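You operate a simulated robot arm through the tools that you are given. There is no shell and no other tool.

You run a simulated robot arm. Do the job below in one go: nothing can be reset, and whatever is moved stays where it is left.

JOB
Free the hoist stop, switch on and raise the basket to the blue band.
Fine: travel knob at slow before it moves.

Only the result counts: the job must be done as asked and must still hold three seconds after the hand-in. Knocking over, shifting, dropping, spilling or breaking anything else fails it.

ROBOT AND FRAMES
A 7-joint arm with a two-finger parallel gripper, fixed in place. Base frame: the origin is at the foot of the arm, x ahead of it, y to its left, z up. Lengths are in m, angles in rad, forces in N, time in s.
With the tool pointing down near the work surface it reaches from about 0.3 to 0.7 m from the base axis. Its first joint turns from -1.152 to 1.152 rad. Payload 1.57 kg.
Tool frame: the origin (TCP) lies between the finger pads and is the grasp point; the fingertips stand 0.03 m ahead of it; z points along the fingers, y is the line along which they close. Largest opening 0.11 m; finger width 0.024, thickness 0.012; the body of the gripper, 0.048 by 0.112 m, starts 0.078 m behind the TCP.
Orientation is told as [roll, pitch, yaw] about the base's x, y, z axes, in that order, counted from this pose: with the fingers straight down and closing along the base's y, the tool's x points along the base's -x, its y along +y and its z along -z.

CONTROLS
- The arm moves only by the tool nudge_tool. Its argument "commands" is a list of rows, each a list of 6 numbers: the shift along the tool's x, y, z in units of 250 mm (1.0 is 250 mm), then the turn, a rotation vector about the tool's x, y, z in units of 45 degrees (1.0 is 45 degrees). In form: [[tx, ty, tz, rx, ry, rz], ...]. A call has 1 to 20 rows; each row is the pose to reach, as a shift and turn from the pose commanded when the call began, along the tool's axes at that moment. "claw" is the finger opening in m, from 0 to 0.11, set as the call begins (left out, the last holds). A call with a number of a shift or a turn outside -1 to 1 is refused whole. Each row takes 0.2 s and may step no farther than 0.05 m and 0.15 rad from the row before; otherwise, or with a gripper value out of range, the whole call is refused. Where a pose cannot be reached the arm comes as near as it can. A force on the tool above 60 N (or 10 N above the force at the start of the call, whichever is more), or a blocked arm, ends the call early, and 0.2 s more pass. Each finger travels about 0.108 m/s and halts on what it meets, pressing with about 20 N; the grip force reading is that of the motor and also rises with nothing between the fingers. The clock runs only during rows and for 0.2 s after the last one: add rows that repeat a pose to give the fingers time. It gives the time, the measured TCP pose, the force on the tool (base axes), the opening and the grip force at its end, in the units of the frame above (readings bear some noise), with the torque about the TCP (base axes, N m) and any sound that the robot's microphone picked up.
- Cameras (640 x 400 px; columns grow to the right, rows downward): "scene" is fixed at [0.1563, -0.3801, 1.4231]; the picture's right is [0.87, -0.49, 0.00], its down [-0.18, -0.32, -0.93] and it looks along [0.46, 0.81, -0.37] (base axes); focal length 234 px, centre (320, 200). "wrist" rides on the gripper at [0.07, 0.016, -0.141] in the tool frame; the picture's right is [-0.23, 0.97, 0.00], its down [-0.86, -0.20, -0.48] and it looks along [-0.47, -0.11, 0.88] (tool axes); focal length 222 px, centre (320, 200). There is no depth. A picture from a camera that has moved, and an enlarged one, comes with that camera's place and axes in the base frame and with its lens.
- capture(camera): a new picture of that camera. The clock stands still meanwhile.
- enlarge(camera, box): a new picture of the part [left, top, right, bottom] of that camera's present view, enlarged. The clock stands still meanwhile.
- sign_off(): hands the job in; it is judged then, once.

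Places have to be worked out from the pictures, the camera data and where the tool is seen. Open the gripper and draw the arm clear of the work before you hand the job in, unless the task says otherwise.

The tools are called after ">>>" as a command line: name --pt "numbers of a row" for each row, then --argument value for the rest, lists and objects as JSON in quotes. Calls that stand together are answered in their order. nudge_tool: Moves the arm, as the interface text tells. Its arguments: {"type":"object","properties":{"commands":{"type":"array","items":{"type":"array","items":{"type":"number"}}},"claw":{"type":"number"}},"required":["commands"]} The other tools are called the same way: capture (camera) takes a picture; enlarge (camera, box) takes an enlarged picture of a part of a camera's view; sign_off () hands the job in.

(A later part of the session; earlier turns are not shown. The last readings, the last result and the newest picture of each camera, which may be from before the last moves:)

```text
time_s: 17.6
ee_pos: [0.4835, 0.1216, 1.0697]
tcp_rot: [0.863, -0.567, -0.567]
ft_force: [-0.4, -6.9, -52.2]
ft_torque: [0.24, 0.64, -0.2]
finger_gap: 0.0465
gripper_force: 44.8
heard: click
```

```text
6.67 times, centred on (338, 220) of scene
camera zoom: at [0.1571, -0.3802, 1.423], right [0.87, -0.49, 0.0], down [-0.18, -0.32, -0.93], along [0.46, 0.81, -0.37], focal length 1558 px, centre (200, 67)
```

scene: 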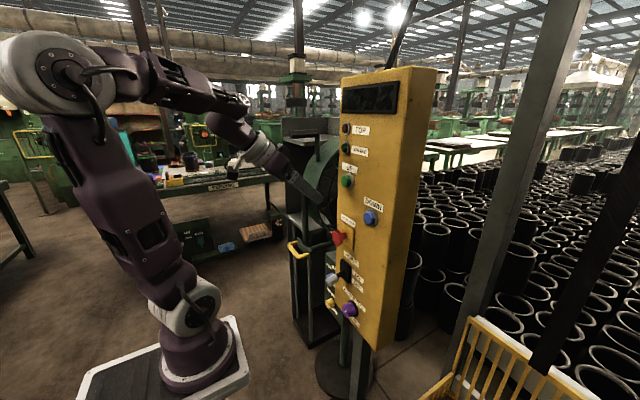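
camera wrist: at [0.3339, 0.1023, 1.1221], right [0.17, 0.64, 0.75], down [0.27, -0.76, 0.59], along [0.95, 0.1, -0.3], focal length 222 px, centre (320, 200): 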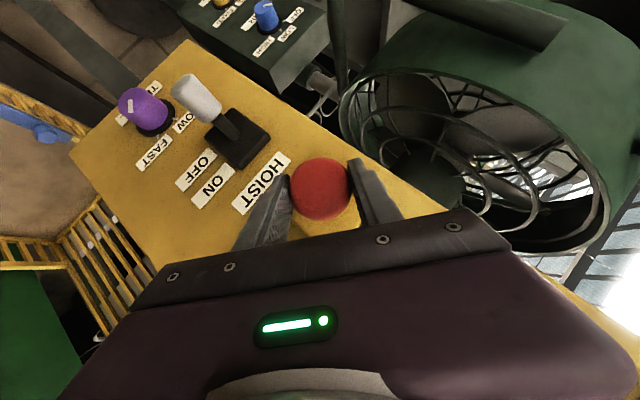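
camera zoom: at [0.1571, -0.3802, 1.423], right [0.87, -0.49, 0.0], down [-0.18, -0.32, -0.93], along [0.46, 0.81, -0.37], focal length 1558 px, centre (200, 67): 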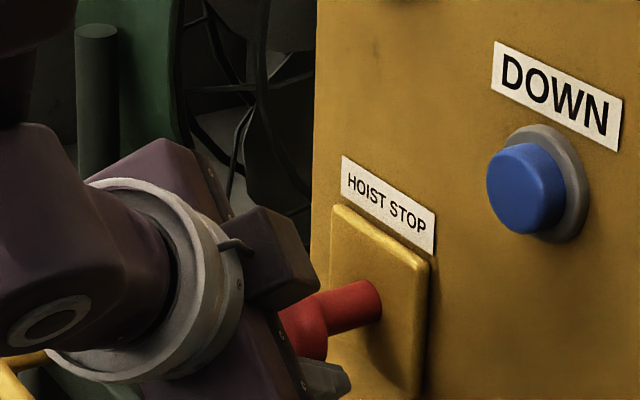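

A click, and the mushroom stem is visibly longer, so the stop is freed by pulling. I'll open the fingers, then back away along the tool axis.

>>> nudge_tool --pt "0 0 0 0 0 0" --pt "0 0 0 0 0 0" --pt "0 0 0 0 0 0" --pt "0 0 -0.15 0 0 0" --pt "0 0 -0.3 0 0 0" --pt "0 0 -0.4 0 0 0" --pt "0 0 -0.4 0 0 0" --claw 0.11

>>> capture --camera "wrist"

>>> enlarge --camera "scene" --box '[290, 205, 386, 265]'

```text
time_s: 19.2
ee_pos: [0.4577, 0.105, 1.0931]
tcp_rot: [0.869, -0.571, -0.572]
ft_force: [-0.6, -0.3, -0.1]
ft_torque: [0.0, -0.01, 0.01]
finger_gap: 0.1101
gripper_force: 0.2
out of reach, approached as far as the arm can: row 5, 6, 7
```

```text
taken
camera wrist: at [0.3095, 0.0857, 1.1438], right [0.16, 0.64, 0.75], down [0.27, -0.76, 0.59], along [0.95, 0.1, -0.29], focal length 222 px, centre (320, 200)
```

wrist: 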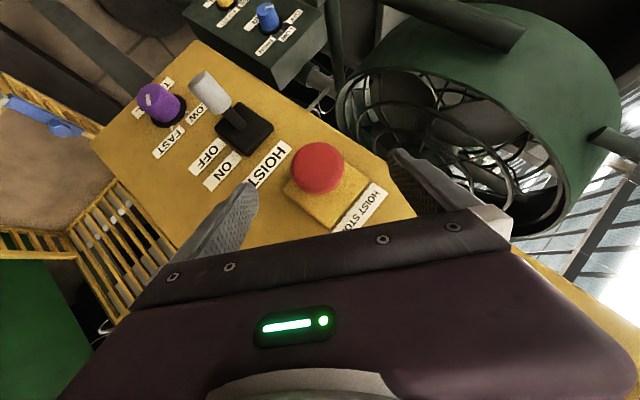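

```text
6.67 times, centred on (338, 235) of scene
camera zoom: at [0.1563, -0.3801, 1.4231], right [0.87, -0.49, 0.0], down [-0.18, -0.32, -0.93], along [0.46, 0.81, -0.37], focal length 1558 px, centre (200, -33)
```

zoom: 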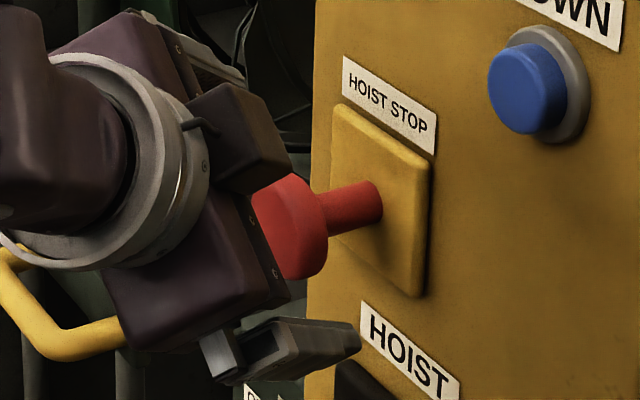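

The stop stands well out now, so it's freed. I'll unroll the tool by 40° while easing back to about (0.436, 0.12, 1.10).

>>> nudge_tool --pt "0.03 0.02 -0.03 0.12 0 -0.12" --pt "0.06 0.04 -0.05 0.24 0 -0.24" --pt "0.074 0.064 -0.05 0.36 0 -0.36" --pt "0.074 0.064 -0.05 0.48 0 -0.48" --pt "0.074 0.064 -0.05 0.6 0 -0.6" --pt "0.074 0.064 -0.05 0.629 0 -0.629" --pt "0.074 0.064 -0.05 0.629 0 -0.629"

>>> capture --camera "wrist"

```text
time_s: 20.8
ee_pos: [0.437, 0.1192, 1.0984]
tcp_rot: [-0.001, -0.786, 0.003]
ft_force: [1.0, -0.6, -1.0]
ft_torque: [0.05, -0.01, 0.01]
finger_gap: 0.1102
gripper_force: 0.2
```

```text
taken
camera wrist: at [0.2874, 0.1366, 1.1511], right [0.16, 0.97, 0.16], down [0.27, -0.2, 0.94], along [0.95, -0.11, -0.29], focal length 222 px, centre (320, 200)
```

wrist: 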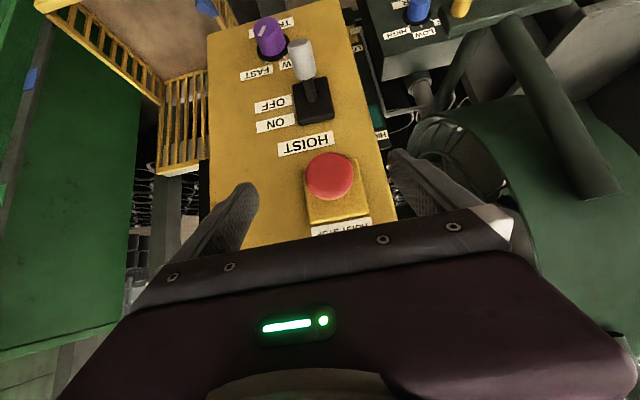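

The roll is back to zero. I'll enlarge the lever to refine its position.

>>> enlarge --camera "wrist" --box '[240, 10, 368, 90]'

>>> enlarge --camera "scene" --box '[312, 250, 376, 290]'

```text
5.00 times, centred on (304, 50) of wrist
camera zoom: at [0.2874, 0.1366, 1.1511], right [0.16, 0.97, 0.16], down [0.27, -0.2, 0.94], along [0.95, -0.11, -0.29], focal length 1111 px, centre (400, 950)
```

zoom: 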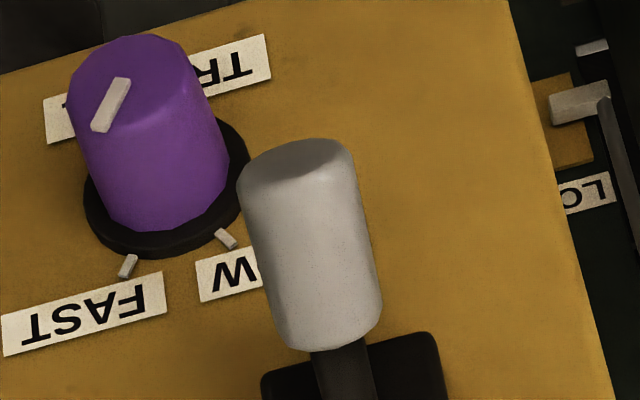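

```text
10.00 times, centred on (344, 270) of scene
camera zoom: at [0.1563, -0.3801, 1.4231], right [0.87, -0.49, 0.0], down [-0.18, -0.32, -0.93], along [0.46, 0.81, -0.37], focal length 2337 px, centre (80, -500)
```

zoom: 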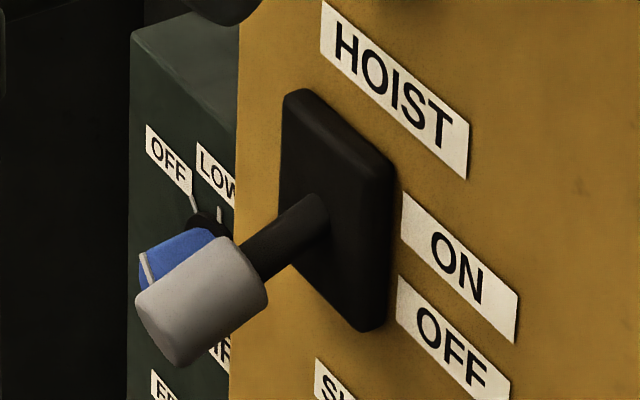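

The lever handle runs from (0.473, 0.122, 0.906) to (0.504, 0.1215, 0.922), tilted down about its root near (0.54, 0.12, 0.935). I'll descend straight to a standoff behind it at about (0.435, 0.122, 0.972).

>>> nudge_tool --pt "0.1 0.011 0.1 0 0 0" --pt "0.2 0.011 0.2 0 0 0" --pt "0.3 0.011 0.3 0 0 0" --pt "0.356 0.011 0.356 0 0 0" --pt "0.356 0.011 0.356 0 0 0"

>>> capture --camera "wrist"

```text
time_s: 22.0
ee_pos: [0.4351, 0.1215, 0.972]
tcp_rot: [0.0, -0.786, -0.002]
ft_force: [0.2, 0.1, 0.6]
ft_torque: [0.0, 0.01, 0.0]
finger_gap: 0.11
gripper_force: 0.0
```

```text
taken
camera wrist: at [0.2864, 0.1398, 1.0236], right [0.16, 0.97, 0.16], down [0.27, -0.2, 0.94], along [0.95, -0.11, -0.29], focal length 222 px, centre (320, 200)
```

wrist: 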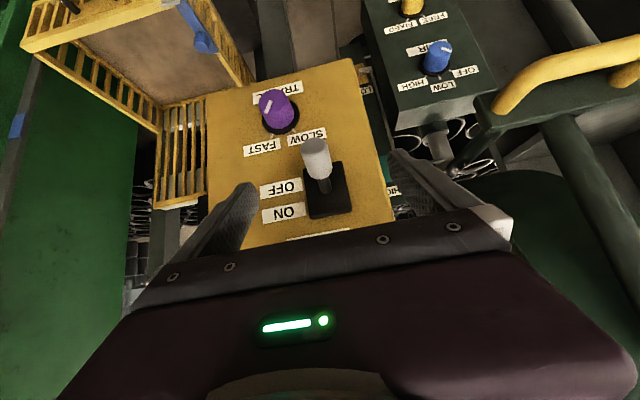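

The handle is centred between the open fingers. I'll advance 0.075 m along the tool axis to straddle it, then close.

>>> nudge_tool --pt "0 0.002 0.1 0 0 0" --pt "0 0.004 0.2 0 0 0" --pt "0 0.004 0.3 0 0 0" --pt "0 0.004 0.3 0 0 0"

>>> nudge_tool --pt "0 0 0 0 0 0" --pt "0 0 0 0 0 0" --pt "0 0 0 0 0 0" --claw 0.0

>>> capture --camera "wrist"

```text
time_s: 23.0
ee_pos: [0.49, 0.1235, 0.9174]
tcp_rot: [0.0, -0.784, -0.001]
ft_force: [-0.4, 0.0, -0.4]
ft_torque: [-0.01, 0.01, 0.0]
finger_gap: 0.1101
gripper_force: 0.2
```

```text
time_s: 23.8
ee_pos: [0.4888, 0.1199, 0.9182]
tcp_rot: [-0.003, -0.785, -0.004]
ft_force: [1.6, -20.1, 0.3]
ft_torque: [-0.3, 0.0, 0.05]
finger_gap: 0.0265
gripper_force: 37.1
```

```text
taken
camera wrist: at [0.3402, 0.1385, 0.9704], right [0.17, 0.97, 0.16], down [0.27, -0.2, 0.94], along [0.95, -0.11, -0.29], focal length 222 px, centre (320, 200)
```

wrist: 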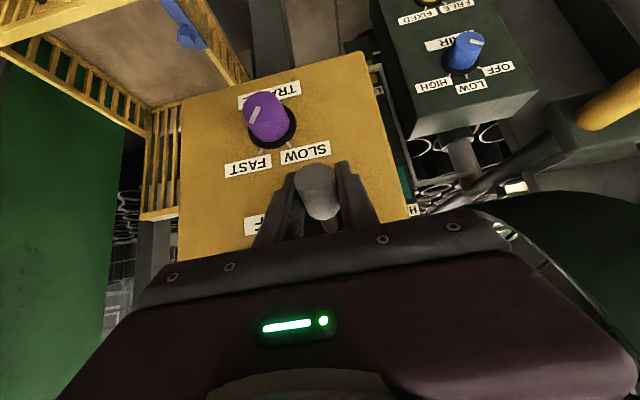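

The handle is gripped with a 0.0265 m gap. I'll swing it up along its arc to ON.

>>> nudge_tool --pt "-0.018 -0.012 -0.03 0 0 0" --pt "-0.042 -0.012 -0.059 0 0 0" --pt "-0.071 -0.012 -0.084 0 0 0" --pt "-0.104 -0.012 -0.102 0 0 0" --pt "-0.129 -0.012 -0.112 0 0 0" --pt "-0.129 -0.012 -0.112 0 0 0"

>>> capture --camera "wrist"

>>> capture --camera "scene"

```text
time_s: 25.2
ee_pos: [0.4896, 0.1197, 0.9618]
tcp_rot: [0.001, -0.781, 0.0]
ft_force: [-18.1, -3.8, -15.0]
ft_torque: [-0.1, 1.08, 0.0]
finger_gap: 0.026
gripper_force: 37.0
heard: click
```

```text
taken
camera wrist: at [0.3419, 0.1373, 1.0146], right [0.16, 0.97, 0.16], down [0.27, -0.2, 0.94], along [0.95, -0.11, -0.29], focal length 222 px, centre (320, 200)
```

wrist: 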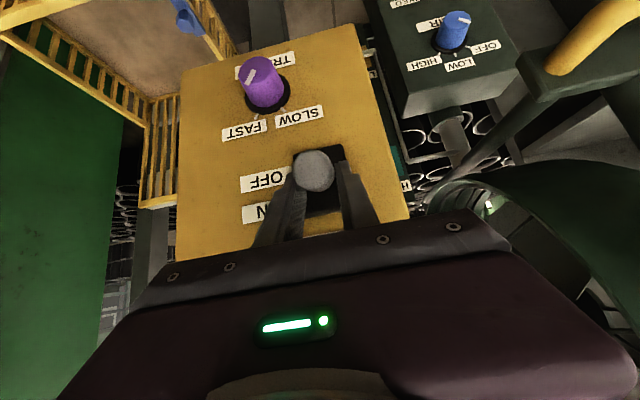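

```text
taken
```

scene: 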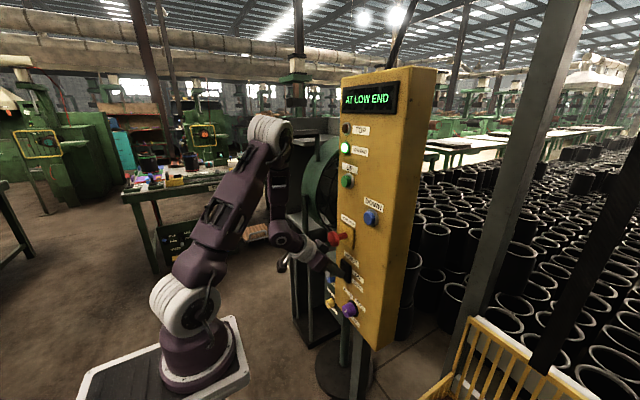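

Click: the display lit with "AT LOW END", so the hoist is on. I'll release the lever and back off along the tool axis.

>>> nudge_tool --pt "0 0 0 0 0 0" --pt "0 0 0 0 0 0" --pt "0 0 0 0 0 0" --pt "0 0 -0.1 0 0 0" --pt "0 0 -0.2 0 0 0" --pt "0 0 -0.28 0 0 0" --pt "0 0 -0.28 0 0 0" --claw 0.11

>>> capture --camera "wrist"

>>> enlarge --camera "scene" --box '[312, 240, 392, 330]'

```text
time_s: 26.8
ee_pos: [0.4412, 0.1193, 1.0117]
tcp_rot: [0.003, -0.785, 0.001]
ft_force: [-1.0, -0.5, 1.0]
ft_torque: [-0.02, 0.02, -0.02]
finger_gap: 0.1102
gripper_force: 0.0
```

```text
taken
camera wrist: at [0.2933, 0.1374, 1.0643], right [0.16, 0.97, 0.16], down [0.27, -0.2, 0.94], along [0.95, -0.11, -0.29], focal length 222 px, centre (320, 200)
```

wrist: 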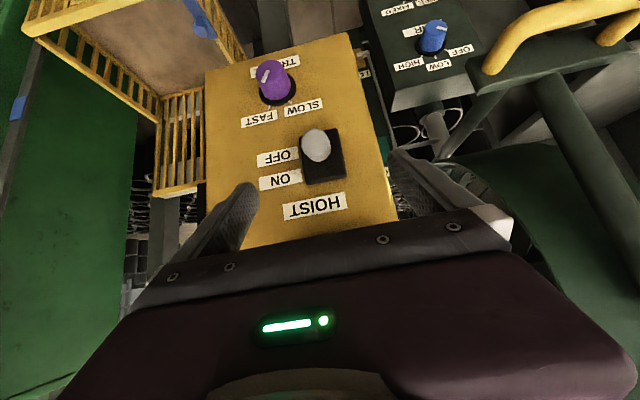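

```text
4.44 times, centred on (352, 285) of scene
camera zoom: at [0.1563, -0.3801, 1.4231], right [0.87, -0.49, 0.0], down [-0.18, -0.32, -0.93], along [0.46, 0.81, -0.37], focal length 1039 px, centre (178, -178)
```

zoom: 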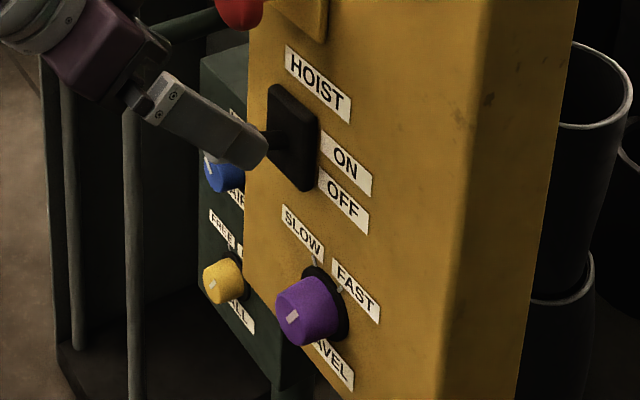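

The lever is up at ON. I'll narrow the fingers to 0.07, pass to the right of the lever and descend to a standoff behind the travel knob, which I put at about (0.513, 0.074, 0.813).

>>> nudge_tool --pt "0.014 -0.14 -0.014 0 0 0" --pt "0.028 -0.277 -0.028 0 0 0" --pt "0.134 -0.277 0.077 0 0 0" --pt "0.24 -0.277 0.183 0 0 0" --pt "0.345 -0.277 0.288 0 0 0" --pt "0.352 -0.23 0.39 0 0 0" --pt "0.359 -0.18 0.495 0 0 0" --pt "0.359 -0.18 0.495 0 0 0" --claw 0.07

>>> capture --camera "wrist"

>>> enlarge --camera "scene" --box '[300, 250, 428, 330]'

```text
time_s: 28.5
ee_pos: [0.5078, 0.0736, 0.9623]
tcp_rot: [-0.119, -1.027, 0.107]
ft_force: [-117.2, -0.2, 79.8]
ft_torque: [-3.05, -2.03, -1.96]
finger_gap: 0.0592
gripper_force: 0.0
out of reach, approached as far as the arm can: row 1, 2, 3, 4, 5, 6
heard: click
stopped in row 8: the force on the tool passed its limit at 618 N (the readings are from after the stop); the commanded pose is now the measured one
```

```text
taken
camera wrist: at [0.3518, 0.0915, 0.9754], right [0.11, 0.98, 0.13], down [0.03, -0.14, 0.99], along [0.99, -0.11, -0.05], focal length 222 px, centre (320, 200)
```

wrist: 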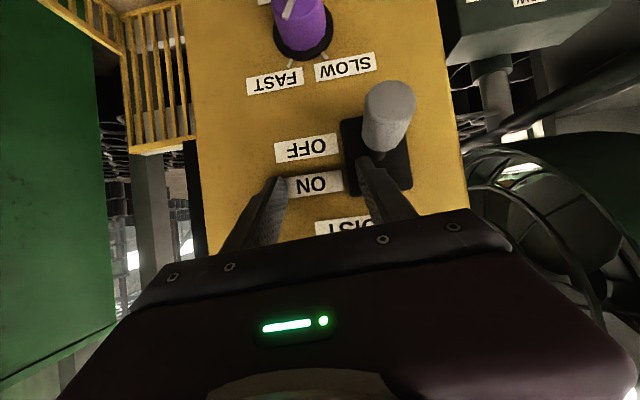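

```text
5.00 times, centred on (364, 290) of scene
camera zoom: at [0.1515, -0.3803, 1.4236], right [0.87, -0.49, 0.0], down [-0.18, -0.32, -0.93], along [0.46, 0.81, -0.36], focal length 1168 px, centre (100, -250)
```

zoom: 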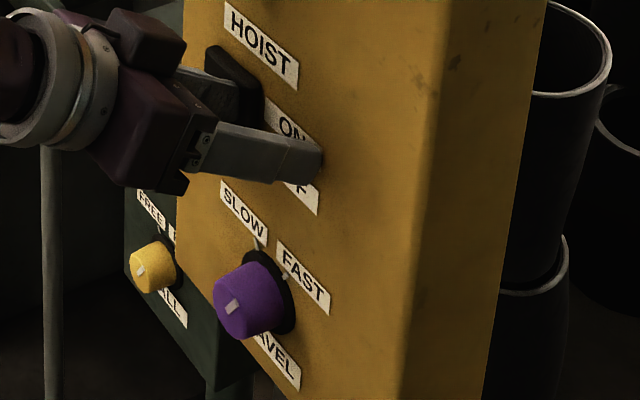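

That went wrong: the path wasn't reachable, the arm jumped into the panel and the click means the lever probably fell back to OFF. I'll back gently away along the tool axis in small steps and reassess.

>>> nudge_tool --pt "0 0 -0.04 0 0 0" --pt "0 0 -0.08 0 0 0" --claw 0.06

>>> capture --camera "wrist"

>>> capture --camera "scene"

```text
time_s: 29.1
ee_pos: [0.5012, 0.077, 0.9691]
tcp_rot: [-0.1, -1.025, 0.085]
ft_force: [0.3, 0.6, 0.4]
ft_torque: [-0.01, 0.03, 0.0]
finger_gap: 0.0599
gripper_force: 0.1
out of reach, approached as far as the arm can: row 2
```

```text
taken
camera wrist: at [0.344, 0.0947, 0.9831], right [0.12, 0.98, 0.14], down [0.03, -0.15, 0.99], along [0.99, -0.11, -0.05], focal length 222 px, centre (320, 200)
```

wrist: 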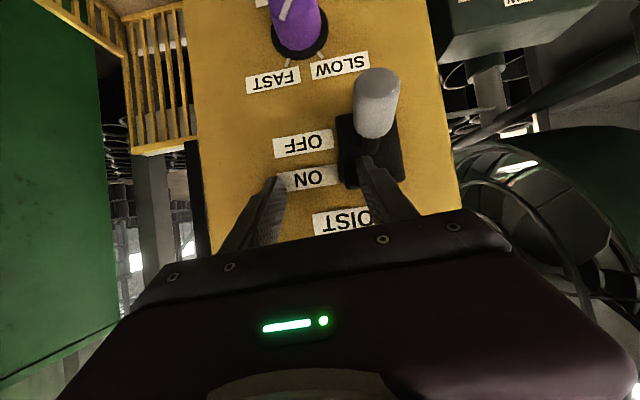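

```text
taken
```

scene: 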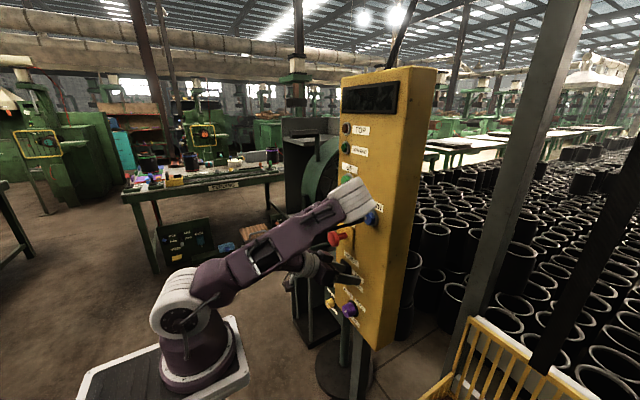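

The lever is back at OFF, the display is dark, and the arm's elbow has folded close to the panel. I'll raise and back the hand out in a short move while pitching it down again.

>>> nudge_tool --pt "-0.02 -0.02 -0.04 0 0.06 0" --pt "-0.045 -0.04 -0.1 0 0.14 0"

>>> capture --camera "scene"

```text
time_s: 29.7
ee_pos: [0.4837, 0.0671, 0.9933]
tcp_rot: [-0.088, -0.917, 0.071]
ft_force: [0.1, -0.2, 0.6]
ft_torque: [0.03, -0.01, -0.03]
finger_gap: 0.0599
gripper_force: 0.1
```

```text
taken
```

scene: 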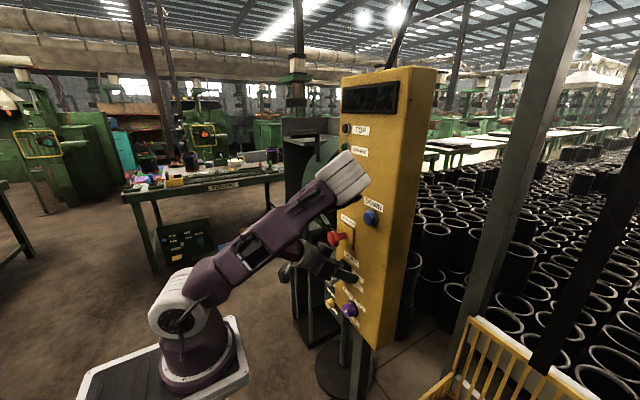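

That moved cleanly with no force. I'll keep rising and backing out, pitching to 45°.

>>> nudge_tool --pt "-0.04 -0.02 -0.06 0 0.06 0" --pt "-0.08 -0.04 -0.12 0 0.12 0" --pt "-0.12 -0.06 -0.2 0 0.17 0" --pt "-0.16 -0.08 -0.28 0 0.17 0"

>>> capture --camera "scene"

>>> capture --camera "wrist"

```text
time_s: 30.7
ee_pos: [0.4541, 0.053, 1.0679]
tcp_rot: [-0.075, -0.784, 0.055]
ft_force: [-0.1, 0.6, -0.4]
ft_torque: [0.0, -0.02, 0.01]
finger_gap: 0.06
gripper_force: 0.0
```

```text
taken
```

scene: 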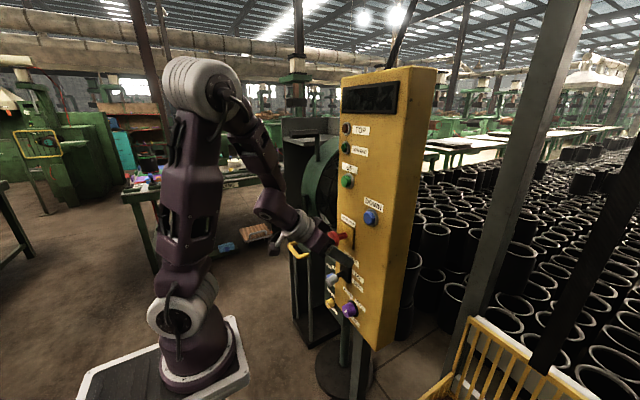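

```text
taken
camera wrist: at [0.3048, 0.0737, 1.1197], right [0.16, 0.98, 0.11], down [0.27, -0.15, 0.95], along [0.95, -0.12, -0.29], focal length 222 px, centre (320, 200)
```

wrist: 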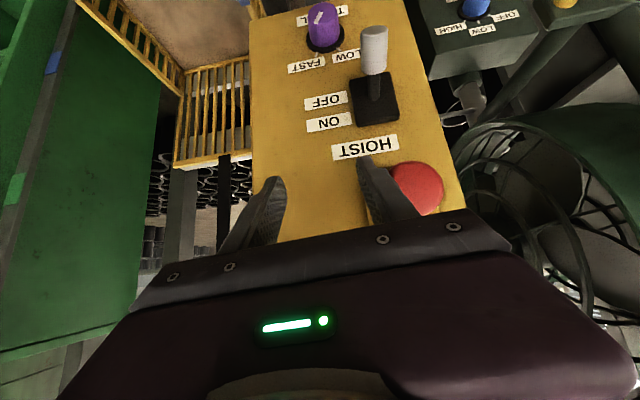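

The arm is back in a clean elbow-up pose at (0.454, 0.053, 1.068). I'll check the mushroom and lever state.

>>> enlarge --camera "scene" --box '[300, 205, 396, 265]'

>>> enlarge --camera "scene" --box '[320, 60, 448, 140]'

>>> enlarge --camera "wrist" --box '[280, 0, 440, 100]'

```text
6.67 times, centred on (348, 235) of scene
camera zoom: at [0.1563, -0.3801, 1.4231], right [0.87, -0.49, 0.0], down [-0.18, -0.32, -0.93], along [0.46, 0.81, -0.37], focal length 1558 px, centre (133, -33)
```

zoom: 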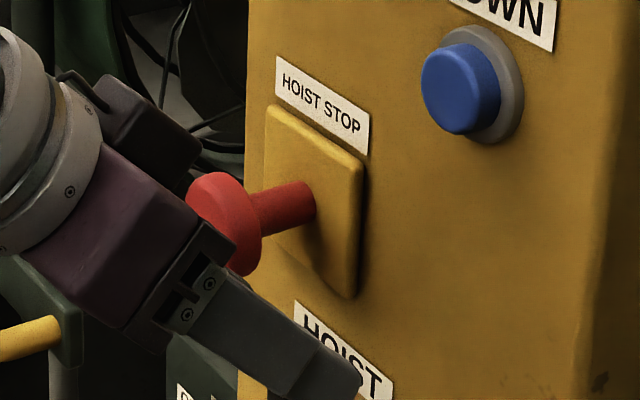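

```text
5.00 times, centred on (384, 100) of scene
camera zoom: at [0.1563, -0.3801, 1.4231], right [0.87, -0.49, 0.0], down [-0.18, -0.32, -0.93], along [0.46, 0.81, -0.37], focal length 1168 px, centre (0, 700)
```

zoom: 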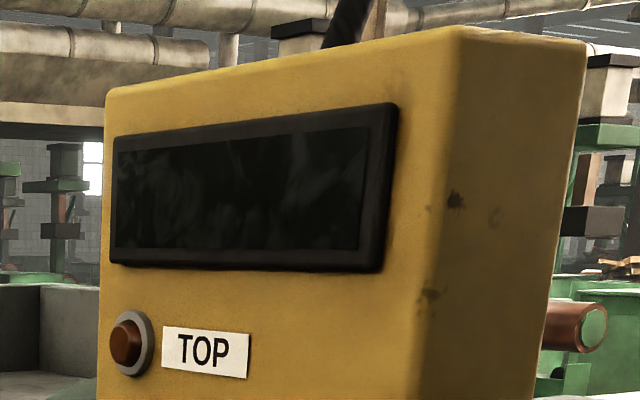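

```text
4.00 times, centred on (360, 50) of wrist
camera zoom: at [0.3048, 0.0737, 1.1197], right [0.16, 0.98, 0.11], down [0.27, -0.15, 0.95], along [0.95, -0.12, -0.29], focal length 888 px, centre (160, 800)
```

zoom: 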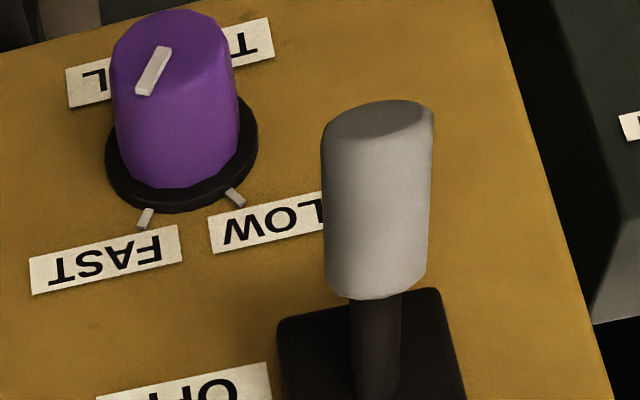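

The mushroom is still out, the lever is at OFF, and with power off I can set the travel knob safely. I learned to keep the TCP at least 0.46 m from the base axis at this pitch, so I'll descend to the right of the lever at x≈0.465, y≈0.045 in short, checked moves.

>>> nudge_tool --pt "0.06 -0.02 0.09 0 0 0" --pt "0.14 -0.03 0.18 0 0 0" --pt "0.21 -0.032 0.26 0 0 0" --pt "0.28 -0.032 0.33 0 0 0" --pt "0.28 -0.032 0.33 0 0 0" --claw 0.07

>>> capture --camera "wrist"

>>> capture --camera "scene"

```text
time_s: 31.9
ee_pos: [0.4669, 0.041, 0.969]
tcp_rot: [-0.076, -0.783, 0.053]
ft_force: [-0.1, -0.5, 0.1]
ft_torque: [-0.01, -0.03, 0.02]
finger_gap: 0.0702
gripper_force: 0.0
out of reach, approached as far as the arm can: row 4, 5
```

```text
taken
camera wrist: at [0.3181, 0.0619, 1.0206], right [0.16, 0.98, 0.11], down [0.27, -0.15, 0.95], along [0.95, -0.13, -0.29], focal length 222 px, centre (320, 200)
```

wrist: 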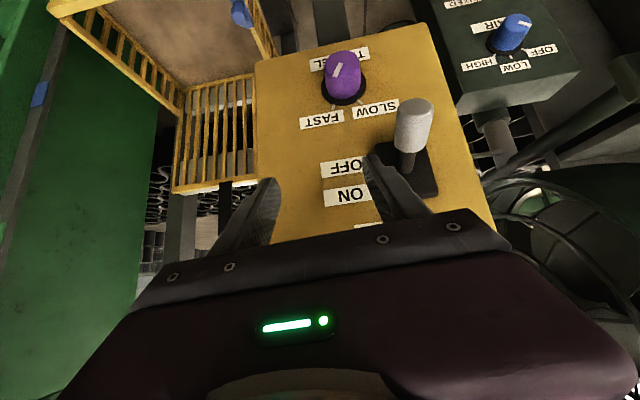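

```text
taken
```

scene: 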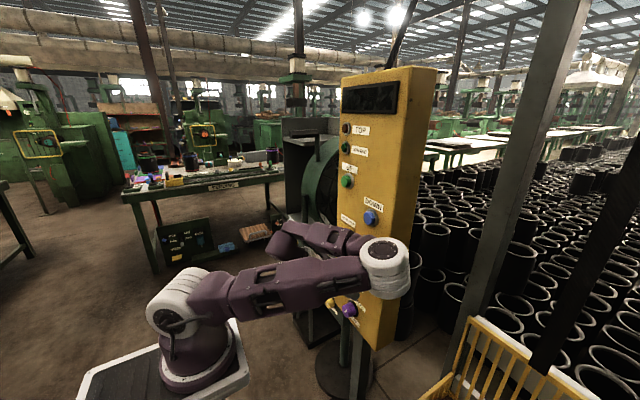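

The elbow has swung out to the right, close to the arm's folding limit. From all the limit points I infer the wrist sits about 0.33 m behind the TCP and must stay at least 0.24 m from a shoulder near z≈1.17. A steeper pitch opens space, so I'll go to a 30° pitch at x≈0.44.

>>> nudge_tool --pt "0.025 -0.015 -0.025 -0.015 0.11 0.015" --pt "0.05 -0.03 -0.05 -0.03 0.22 0.03" --pt "0.076 -0.044 -0.076 -0.045 0.333 0.045" --pt "0.076 -0.044 -0.076 -0.045 0.333 0.045"

>>> capture --camera "scene"

>>> capture --camera "wrist"

```text
time_s: 32.9
ee_pos: [0.4387, 0.029, 0.9679]
tcp_rot: [-0.006, -0.525, -0.005]
ft_force: [-0.6, -0.1, -0.4]
ft_torque: [-0.03, 0.0, 0.01]
finger_gap: 0.0701
gripper_force: 0.0
```

```text
taken
```

scene: 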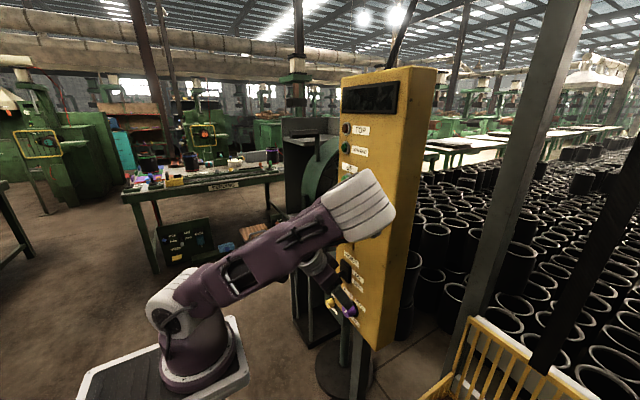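

```text
taken
camera wrist: at [0.309, 0.0488, 1.0572], right [0.2, 0.97, 0.11], down [0.5, -0.2, 0.84], along [0.84, -0.12, -0.53], focal length 222 px, centre (320, 200)
```

wrist: 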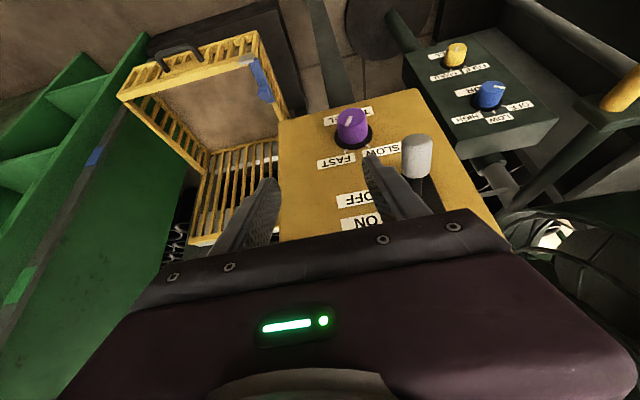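

The pose was reached, but the elbow sits near the panel; power is off, so a brush against a button is harmless for now. I'll continue down slowly and watch forces.

>>> nudge_tool --pt "0.03 0.006 0.062 0 0 0" --pt "0.06 0.012 0.124 0 0 0" --pt "0.09 0.018 0.186 0 0 0" --pt "0.115 0.024 0.248 0 0 0" --pt "0.115 0.024 0.248 0 0 0"

>>> capture --camera "scene"

>>> capture --camera "wrist"

```text
time_s: 34.1
ee_pos: [0.4461, 0.0354, 0.8997]
tcp_rot: [-0.006, -0.522, -0.004]
ft_force: [-0.2, -0.1, 0.3]
ft_torque: [0.0, 0.0, 0.01]
finger_gap: 0.0697
gripper_force: 0.0
```

```text
taken
```

scene: 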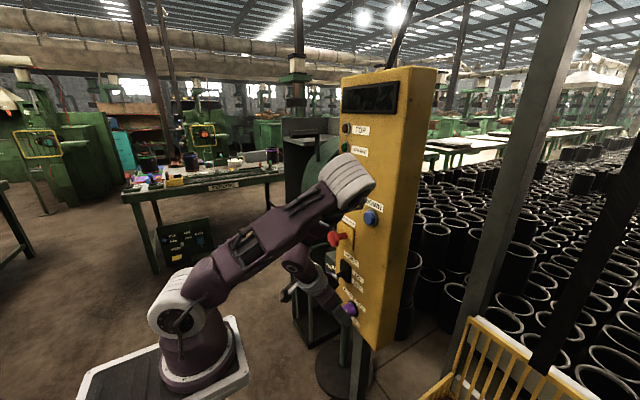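

```text
taken
camera wrist: at [0.3158, 0.0537, 0.9894], right [0.2, 0.97, 0.11], down [0.5, -0.2, 0.84], along [0.84, -0.12, -0.53], focal length 222 px, centre (320, 200)
```

wrist: 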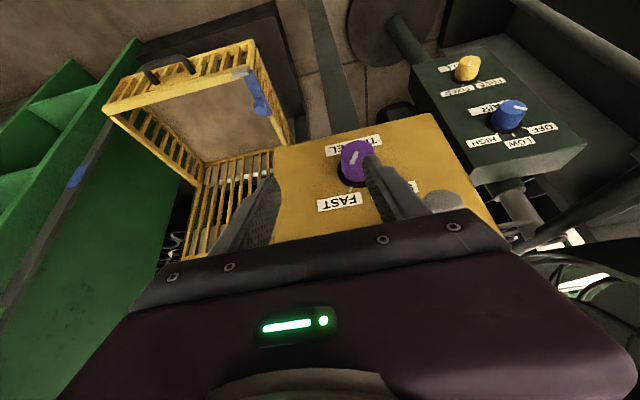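

The move was clean, with the elbow higher. I now put the knob's cap at about (0.513, 0.072, 0.82). I'll go to its standoff at (0.474, 0.0725, 0.851), pitching to 45°.

>>> nudge_tool --pt "0 0.02 0.08 0 -0.1 0" --pt "0 0.05 0.16 0 -0.2 0" --pt "0.001 0.1 0.226 0 -0.3 0" --pt "0.001 0.15 0.226 0 -0.333 0" --pt "0.001 0.15 0.226 0 -0.333 0"

>>> capture --camera "scene"

>>> capture --camera "wrist"

```text
time_s: 35.3
ee_pos: [0.4749, 0.0729, 0.8527]
tcp_rot: [-0.008, -0.785, -0.001]
ft_force: [-0.3, 0.4, 0.2]
ft_torque: [-0.02, 0.01, -0.02]
finger_gap: 0.0701
gripper_force: 0.0
```

```text
taken
```

scene: 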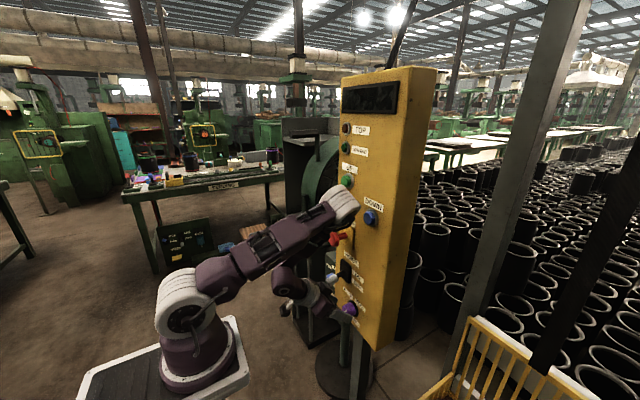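

```text
taken
camera wrist: at [0.3263, 0.0912, 0.904], right [0.17, 0.97, 0.16], down [0.26, -0.2, 0.94], along [0.95, -0.12, -0.29], focal length 222 px, centre (320, 200)
```

wrist: 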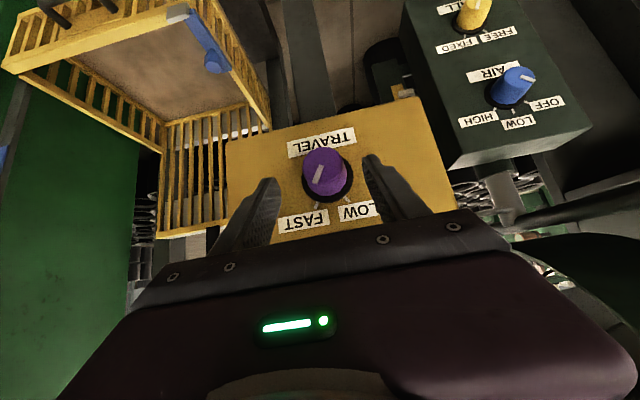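

The knob is centred ahead of the fingers. I'll take a closer look to pin its axis and the pointer.

>>> enlarge --camera "wrist" --box '[272, 120, 384, 240]'

>>> enlarge --camera "scene" --box '[310, 260, 390, 330]'

```text
3.33 times, centred on (328, 180) of wrist
camera zoom: at [0.3263, 0.0912, 0.904], right [0.17, 0.97, 0.16], down [0.26, -0.2, 0.94], along [0.95, -0.12, -0.29], focal length 740 px, centre (293, 267)
```

zoom: 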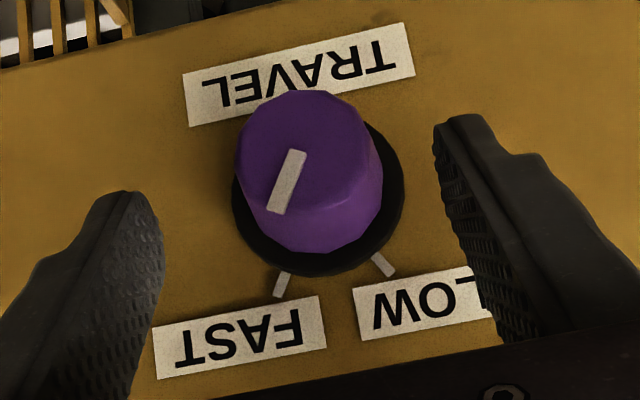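

```text
5.71 times, centred on (350, 295) of scene
camera zoom: at [0.1563, -0.3801, 1.4231], right [0.87, -0.49, 0.0], down [-0.18, -0.32, -0.93], along [0.46, 0.81, -0.37], focal length 1335 px, centre (149, -343)
```

zoom: 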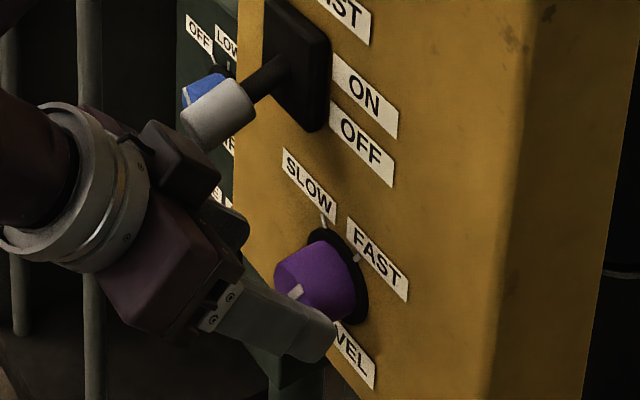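

The knob axis comes out at y≈0.075, z≈0.816, with the pointer at FAST and SLOW about 62° counter-clockwise of it. I'll advance to straddle the knob, then roll the open gripper 31° clockwise about the knob axis for the wind-up.

>>> nudge_tool --pt "0.003 0.003 0.07 0 0 0" --pt "0.006 0.006 0.14 0 0 0" --pt "0.008 0.006 0.195 0 0 0" --pt "0.008 0.006 0.195 0 0 0"

>>> nudge_tool --pt "0 0 0 -0.122 0 0.122" --pt "0 0 0 -0.244 0 0.244" --pt "0 0 0 -0.366 0 0.366" --pt "0 0 0 -0.487 0 0.487" --pt "0 0 0 -0.487 0 0.487"

>>> capture --camera "wrist"

>>> capture --camera "scene"

```text
time_s: 36.3
ee_pos: [0.5069, 0.0736, 0.8155]
tcp_rot: [-0.007, -0.785, -0.004]
ft_force: [-0.5, 0.1, 0.5]
ft_torque: [-0.05, 0.02, -0.01]
finger_gap: 0.0698
gripper_force: 0.1
```

```text
time_s: 37.5
ee_pos: [0.5069, 0.0743, 0.8155]
tcp_rot: [0.702, -0.653, -0.48]
ft_force: [0.0, -0.5, 0.5]
ft_torque: [-0.01, 0.0, -0.01]
finger_gap: 0.07
gripper_force: 0.0
```

```text
taken
camera wrist: at [0.3586, 0.0639, 0.8682], right [0.17, 0.75, 0.64], down [0.26, -0.66, 0.71], along [0.95, 0.05, -0.31], focal length 222 px, centre (320, 200)
```

wrist: 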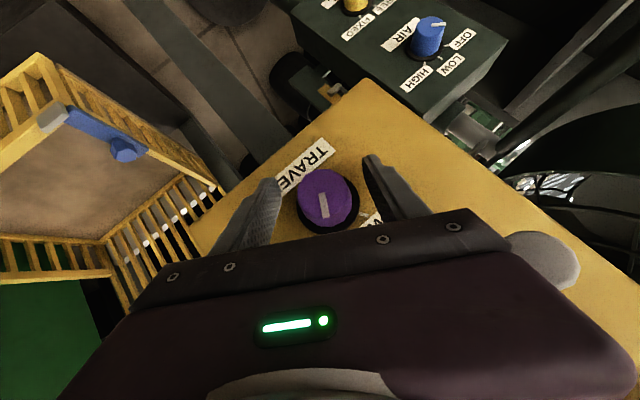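

```text
taken
```

scene: 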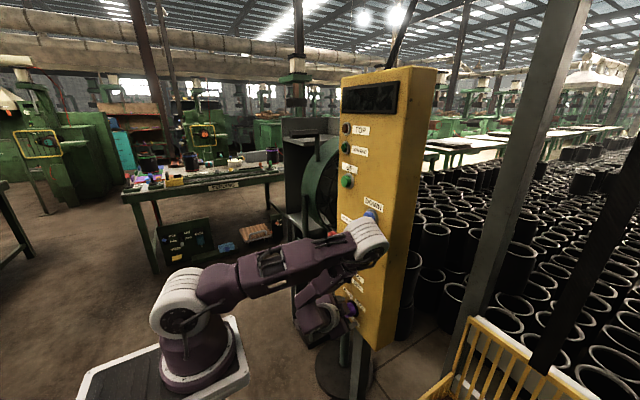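

The knob is centred between the rolled fingers. I'll close on it.

>>> nudge_tool --pt "0 0 0 0 0 0" --pt "0 0 0 0 0 0" --pt "0 0 0 0 0 0" --claw 0.0

>>> enlarge --camera "wrist" --box '[240, 130, 400, 230]'

```text
time_s: 38.3
ee_pos: [0.5064, 0.0757, 0.8142]
tcp_rot: [0.7, -0.654, -0.478]
ft_force: [-0.9, 12.1, 8.2]
ft_torque: [0.01, 0.05, 0.29]
finger_gap: 0.0395
gripper_force: 45.1
```

```text
4.00 times, centred on (320, 180) of wrist
camera zoom: at [0.3586, 0.0648, 0.8685], right [0.16, 0.75, 0.64], down [0.26, -0.66, 0.71], along [0.95, 0.05, -0.3], focal length 888 px, centre (320, 280)
```

zoom: 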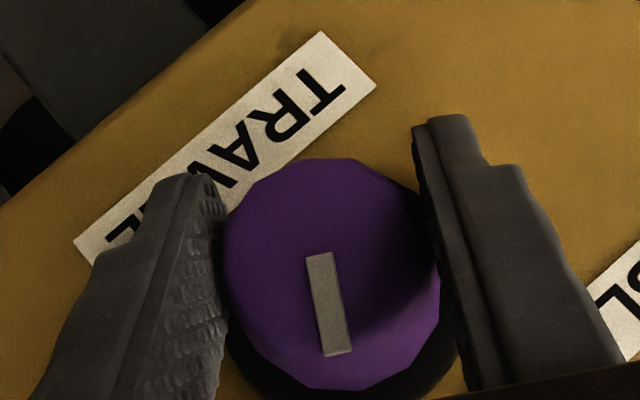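

The knob is gripped with a 0.0395 m gap. I'll turn it about 63° counter-clockwise to SLOW.

>>> nudge_tool --pt "0 0 0 0.124 0 -0.124" --pt "0 0 0 0.248 0 -0.248" --pt "0 0 0 0.372 0 -0.372" --pt "0 0 0 0.496 0 -0.496" --pt "0 0 0 0.62 0 -0.62" --pt "0 0 0 0.744 0 -0.744" --pt "0 0 0 0.868 0 -0.868" --pt "0 0 0 0.99 0 -0.99" --pt "0 0 0 0.99 0 -0.99"

>>> capture --camera "wrist"

>>> enlarge --camera "wrist" --box '[240, 130, 400, 230]'

>>> capture --camera "scene"

```text
time_s: 40.3
ee_pos: [0.5047, 0.0739, 0.813]
tcp_rot: [-0.724, -0.633, 0.478]
ft_force: [-34.9, 1.2, -37.1]
ft_torque: [0.36, -3.49, 1.17]
finger_gap: 0.0389
gripper_force: 44.1
```

```text
taken
camera wrist: at [0.3572, 0.1167, 0.8501], right [0.16, 0.91, -0.38], down [0.28, 0.33, 0.9], along [0.95, -0.26, -0.2], focal length 222 px, centre (320, 200)
```

wrist: 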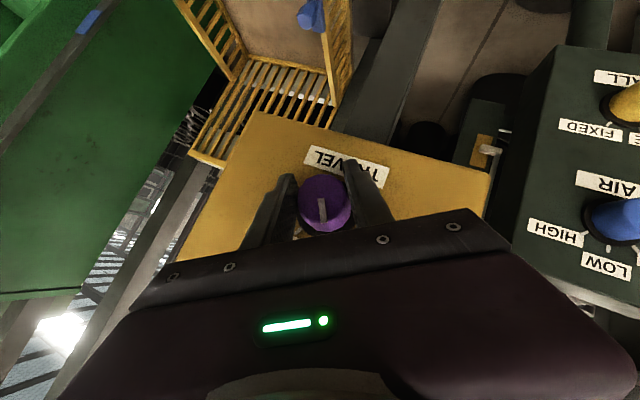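

```text
4.00 times, centred on (320, 180) of wrist
camera zoom: at [0.3572, 0.1167, 0.8501], right [0.16, 0.91, -0.38], down [0.28, 0.33, 0.9], along [0.95, -0.26, -0.2], focal length 888 px, centre (320, 280)
```

zoom: 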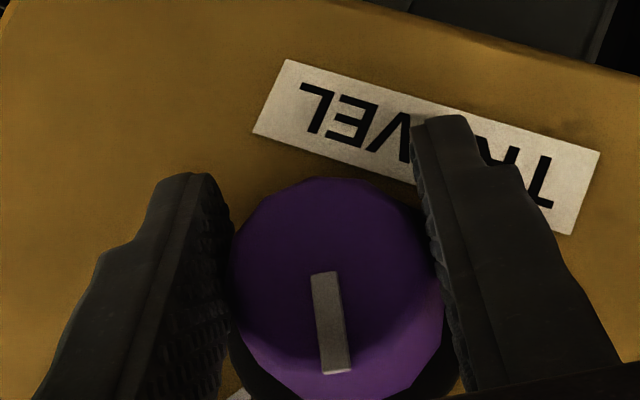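

```text
taken
```

scene: 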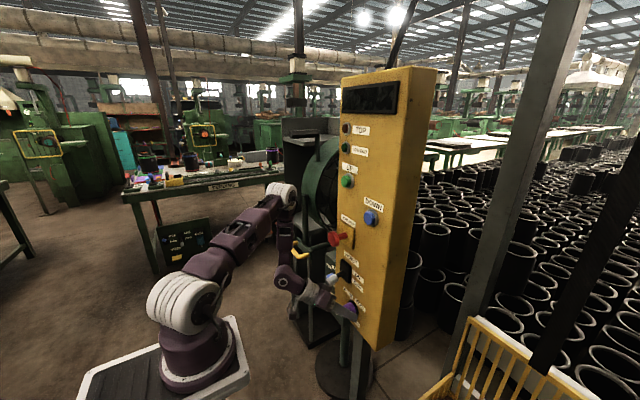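

The knob turned with the gripper to SLOW. The force and torque suggest the gripper body is leaning on the lever end, so I'll open and retreat straight back along -x.

>>> nudge_tool --pt "0 0 0 0 0 0" --pt "0 0 0 0 0 0" --pt "0.03 0 -0.03 0 0 0" --pt "0.06 0 -0.06 0 0 0" --pt "0.1 0 -0.1 0 0 0" --pt "0.1 0 -0.1 0 0 0" --claw 0.07

>>> capture --camera "wrist"

>>> capture --camera "scene"

>>> enlarge --camera "wrist" --box '[240, 120, 400, 220]'

```text
time_s: 41.7
ee_pos: [0.4728, 0.0736, 0.8137]
tcp_rot: [-0.73, -0.641, 0.483]
ft_force: [-0.2, 0.0, -0.1]
ft_torque: [-0.01, 0.03, 0.01]
finger_gap: 0.0699
gripper_force: 0.0
```

```text
taken
camera wrist: at [0.3244, 0.1169, 0.8504], right [0.17, 0.91, -0.38], down [0.27, 0.33, 0.9], along [0.95, -0.25, -0.19], focal length 222 px, centre (320, 200)
```

wrist: 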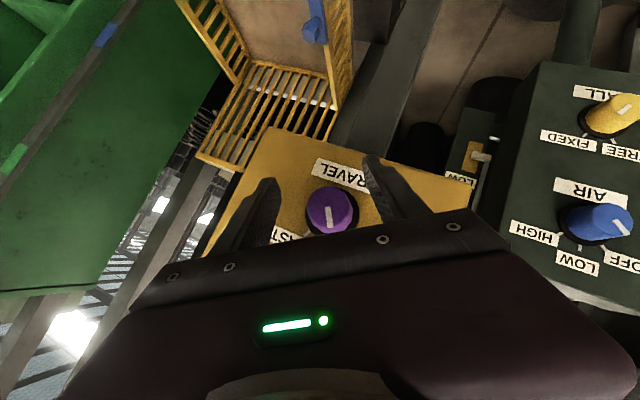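

```text
taken
```

scene: 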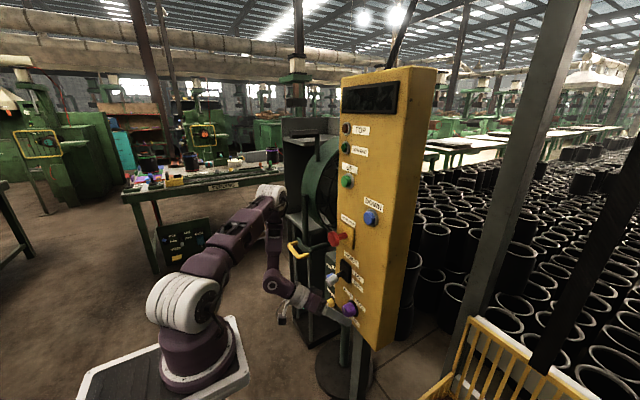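

```text
4.00 times, centred on (320, 170) of wrist
camera zoom: at [0.3244, 0.1169, 0.8504], right [0.17, 0.91, -0.38], down [0.27, 0.33, 0.9], along [0.95, -0.25, -0.19], focal length 888 px, centre (320, 320)
```

zoom: 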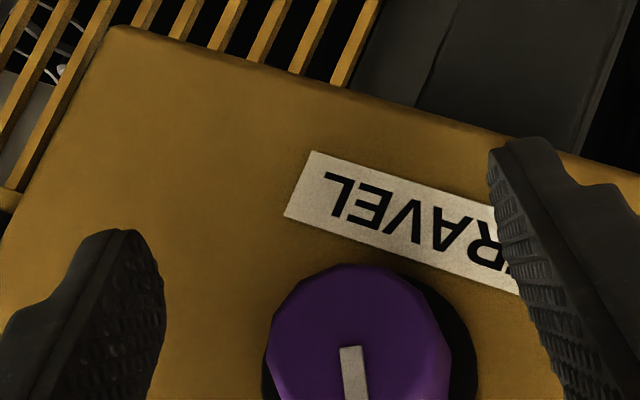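

I'll verify the pointer and lever from the scene camera.

>>> enlarge --camera "scene" --box '[325, 285, 373, 315]'

>>> enlarge --camera "scene" --box '[306, 230, 402, 290]'

```text
13.33 times, centred on (349, 300) of scene
camera zoom: at [0.1563, -0.3801, 1.4231], right [0.87, -0.49, 0.0], down [-0.18, -0.32, -0.93], along [0.46, 0.81, -0.37], focal length 3116 px, centre (-67, -1133)
```

zoom: 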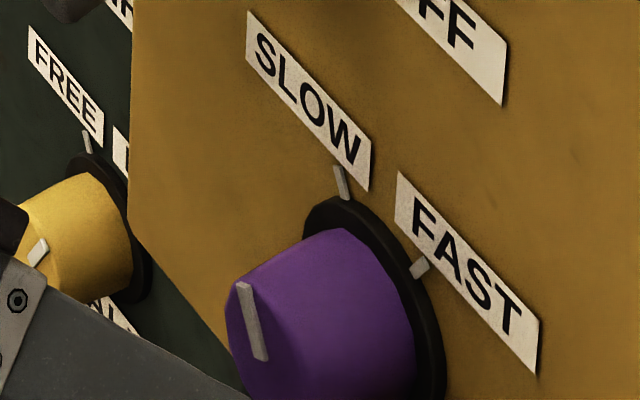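

```text
6.67 times, centred on (354, 260) of scene
camera zoom: at [0.1563, -0.3801, 1.4231], right [0.87, -0.49, 0.0], down [-0.18, -0.32, -0.93], along [0.46, 0.81, -0.37], focal length 1558 px, centre (93, -200)
```

zoom: 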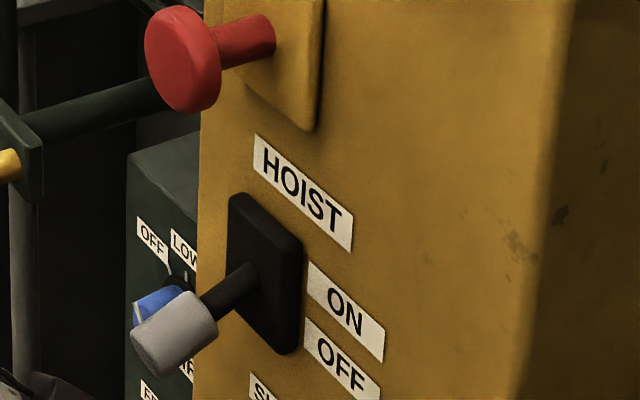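

The pointer now lines up with the SLOW tick, the mushroom is out and the lever is at OFF. I'll unroll the tool at about (0.465, 0.075, 0.815) before returning to the lever from below.

>>> nudge_tool --pt "0.01 0 -0.01 -0.1 0 0.1" --pt "0.02 0 -0.02 -0.2 0 0.2" --pt "0.022 0 -0.022 -0.3 0 0.3" --pt "0.022 0 -0.022 -0.4 0 0.4" --pt "0.022 0 -0.022 -0.505 0 0.505" --pt "0.022 0 -0.022 -0.505 0 0.505"

>>> capture --camera "scene"

>>> capture --camera "wrist"

```text
time_s: 43.1
ee_pos: [0.4651, 0.0734, 0.8151]
tcp_rot: [-0.001, -0.786, -0.006]
ft_force: [-0.6, 0.1, 0.2]
ft_torque: [-0.02, -0.01, -0.02]
finger_gap: 0.0701
gripper_force: 0.1
```

```text
taken
```

scene: 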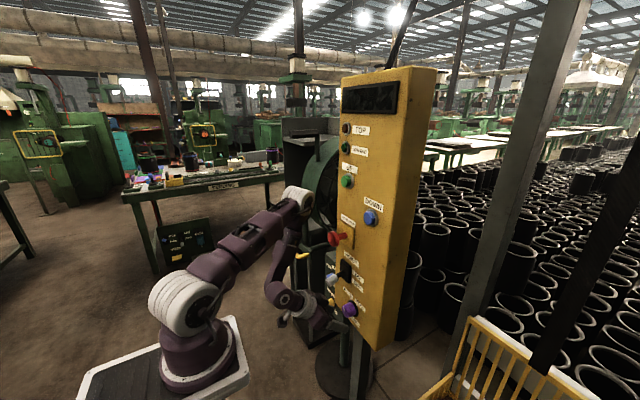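

```text
taken
camera wrist: at [0.316, 0.0921, 0.8677], right [0.17, 0.97, 0.16], down [0.27, -0.2, 0.94], along [0.95, -0.11, -0.29], focal length 222 px, centre (320, 200)
```

wrist: 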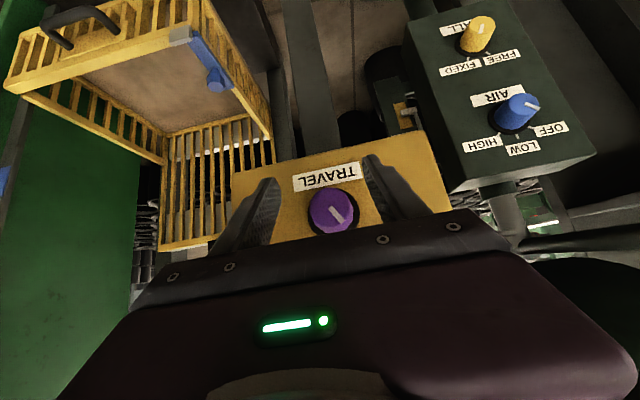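

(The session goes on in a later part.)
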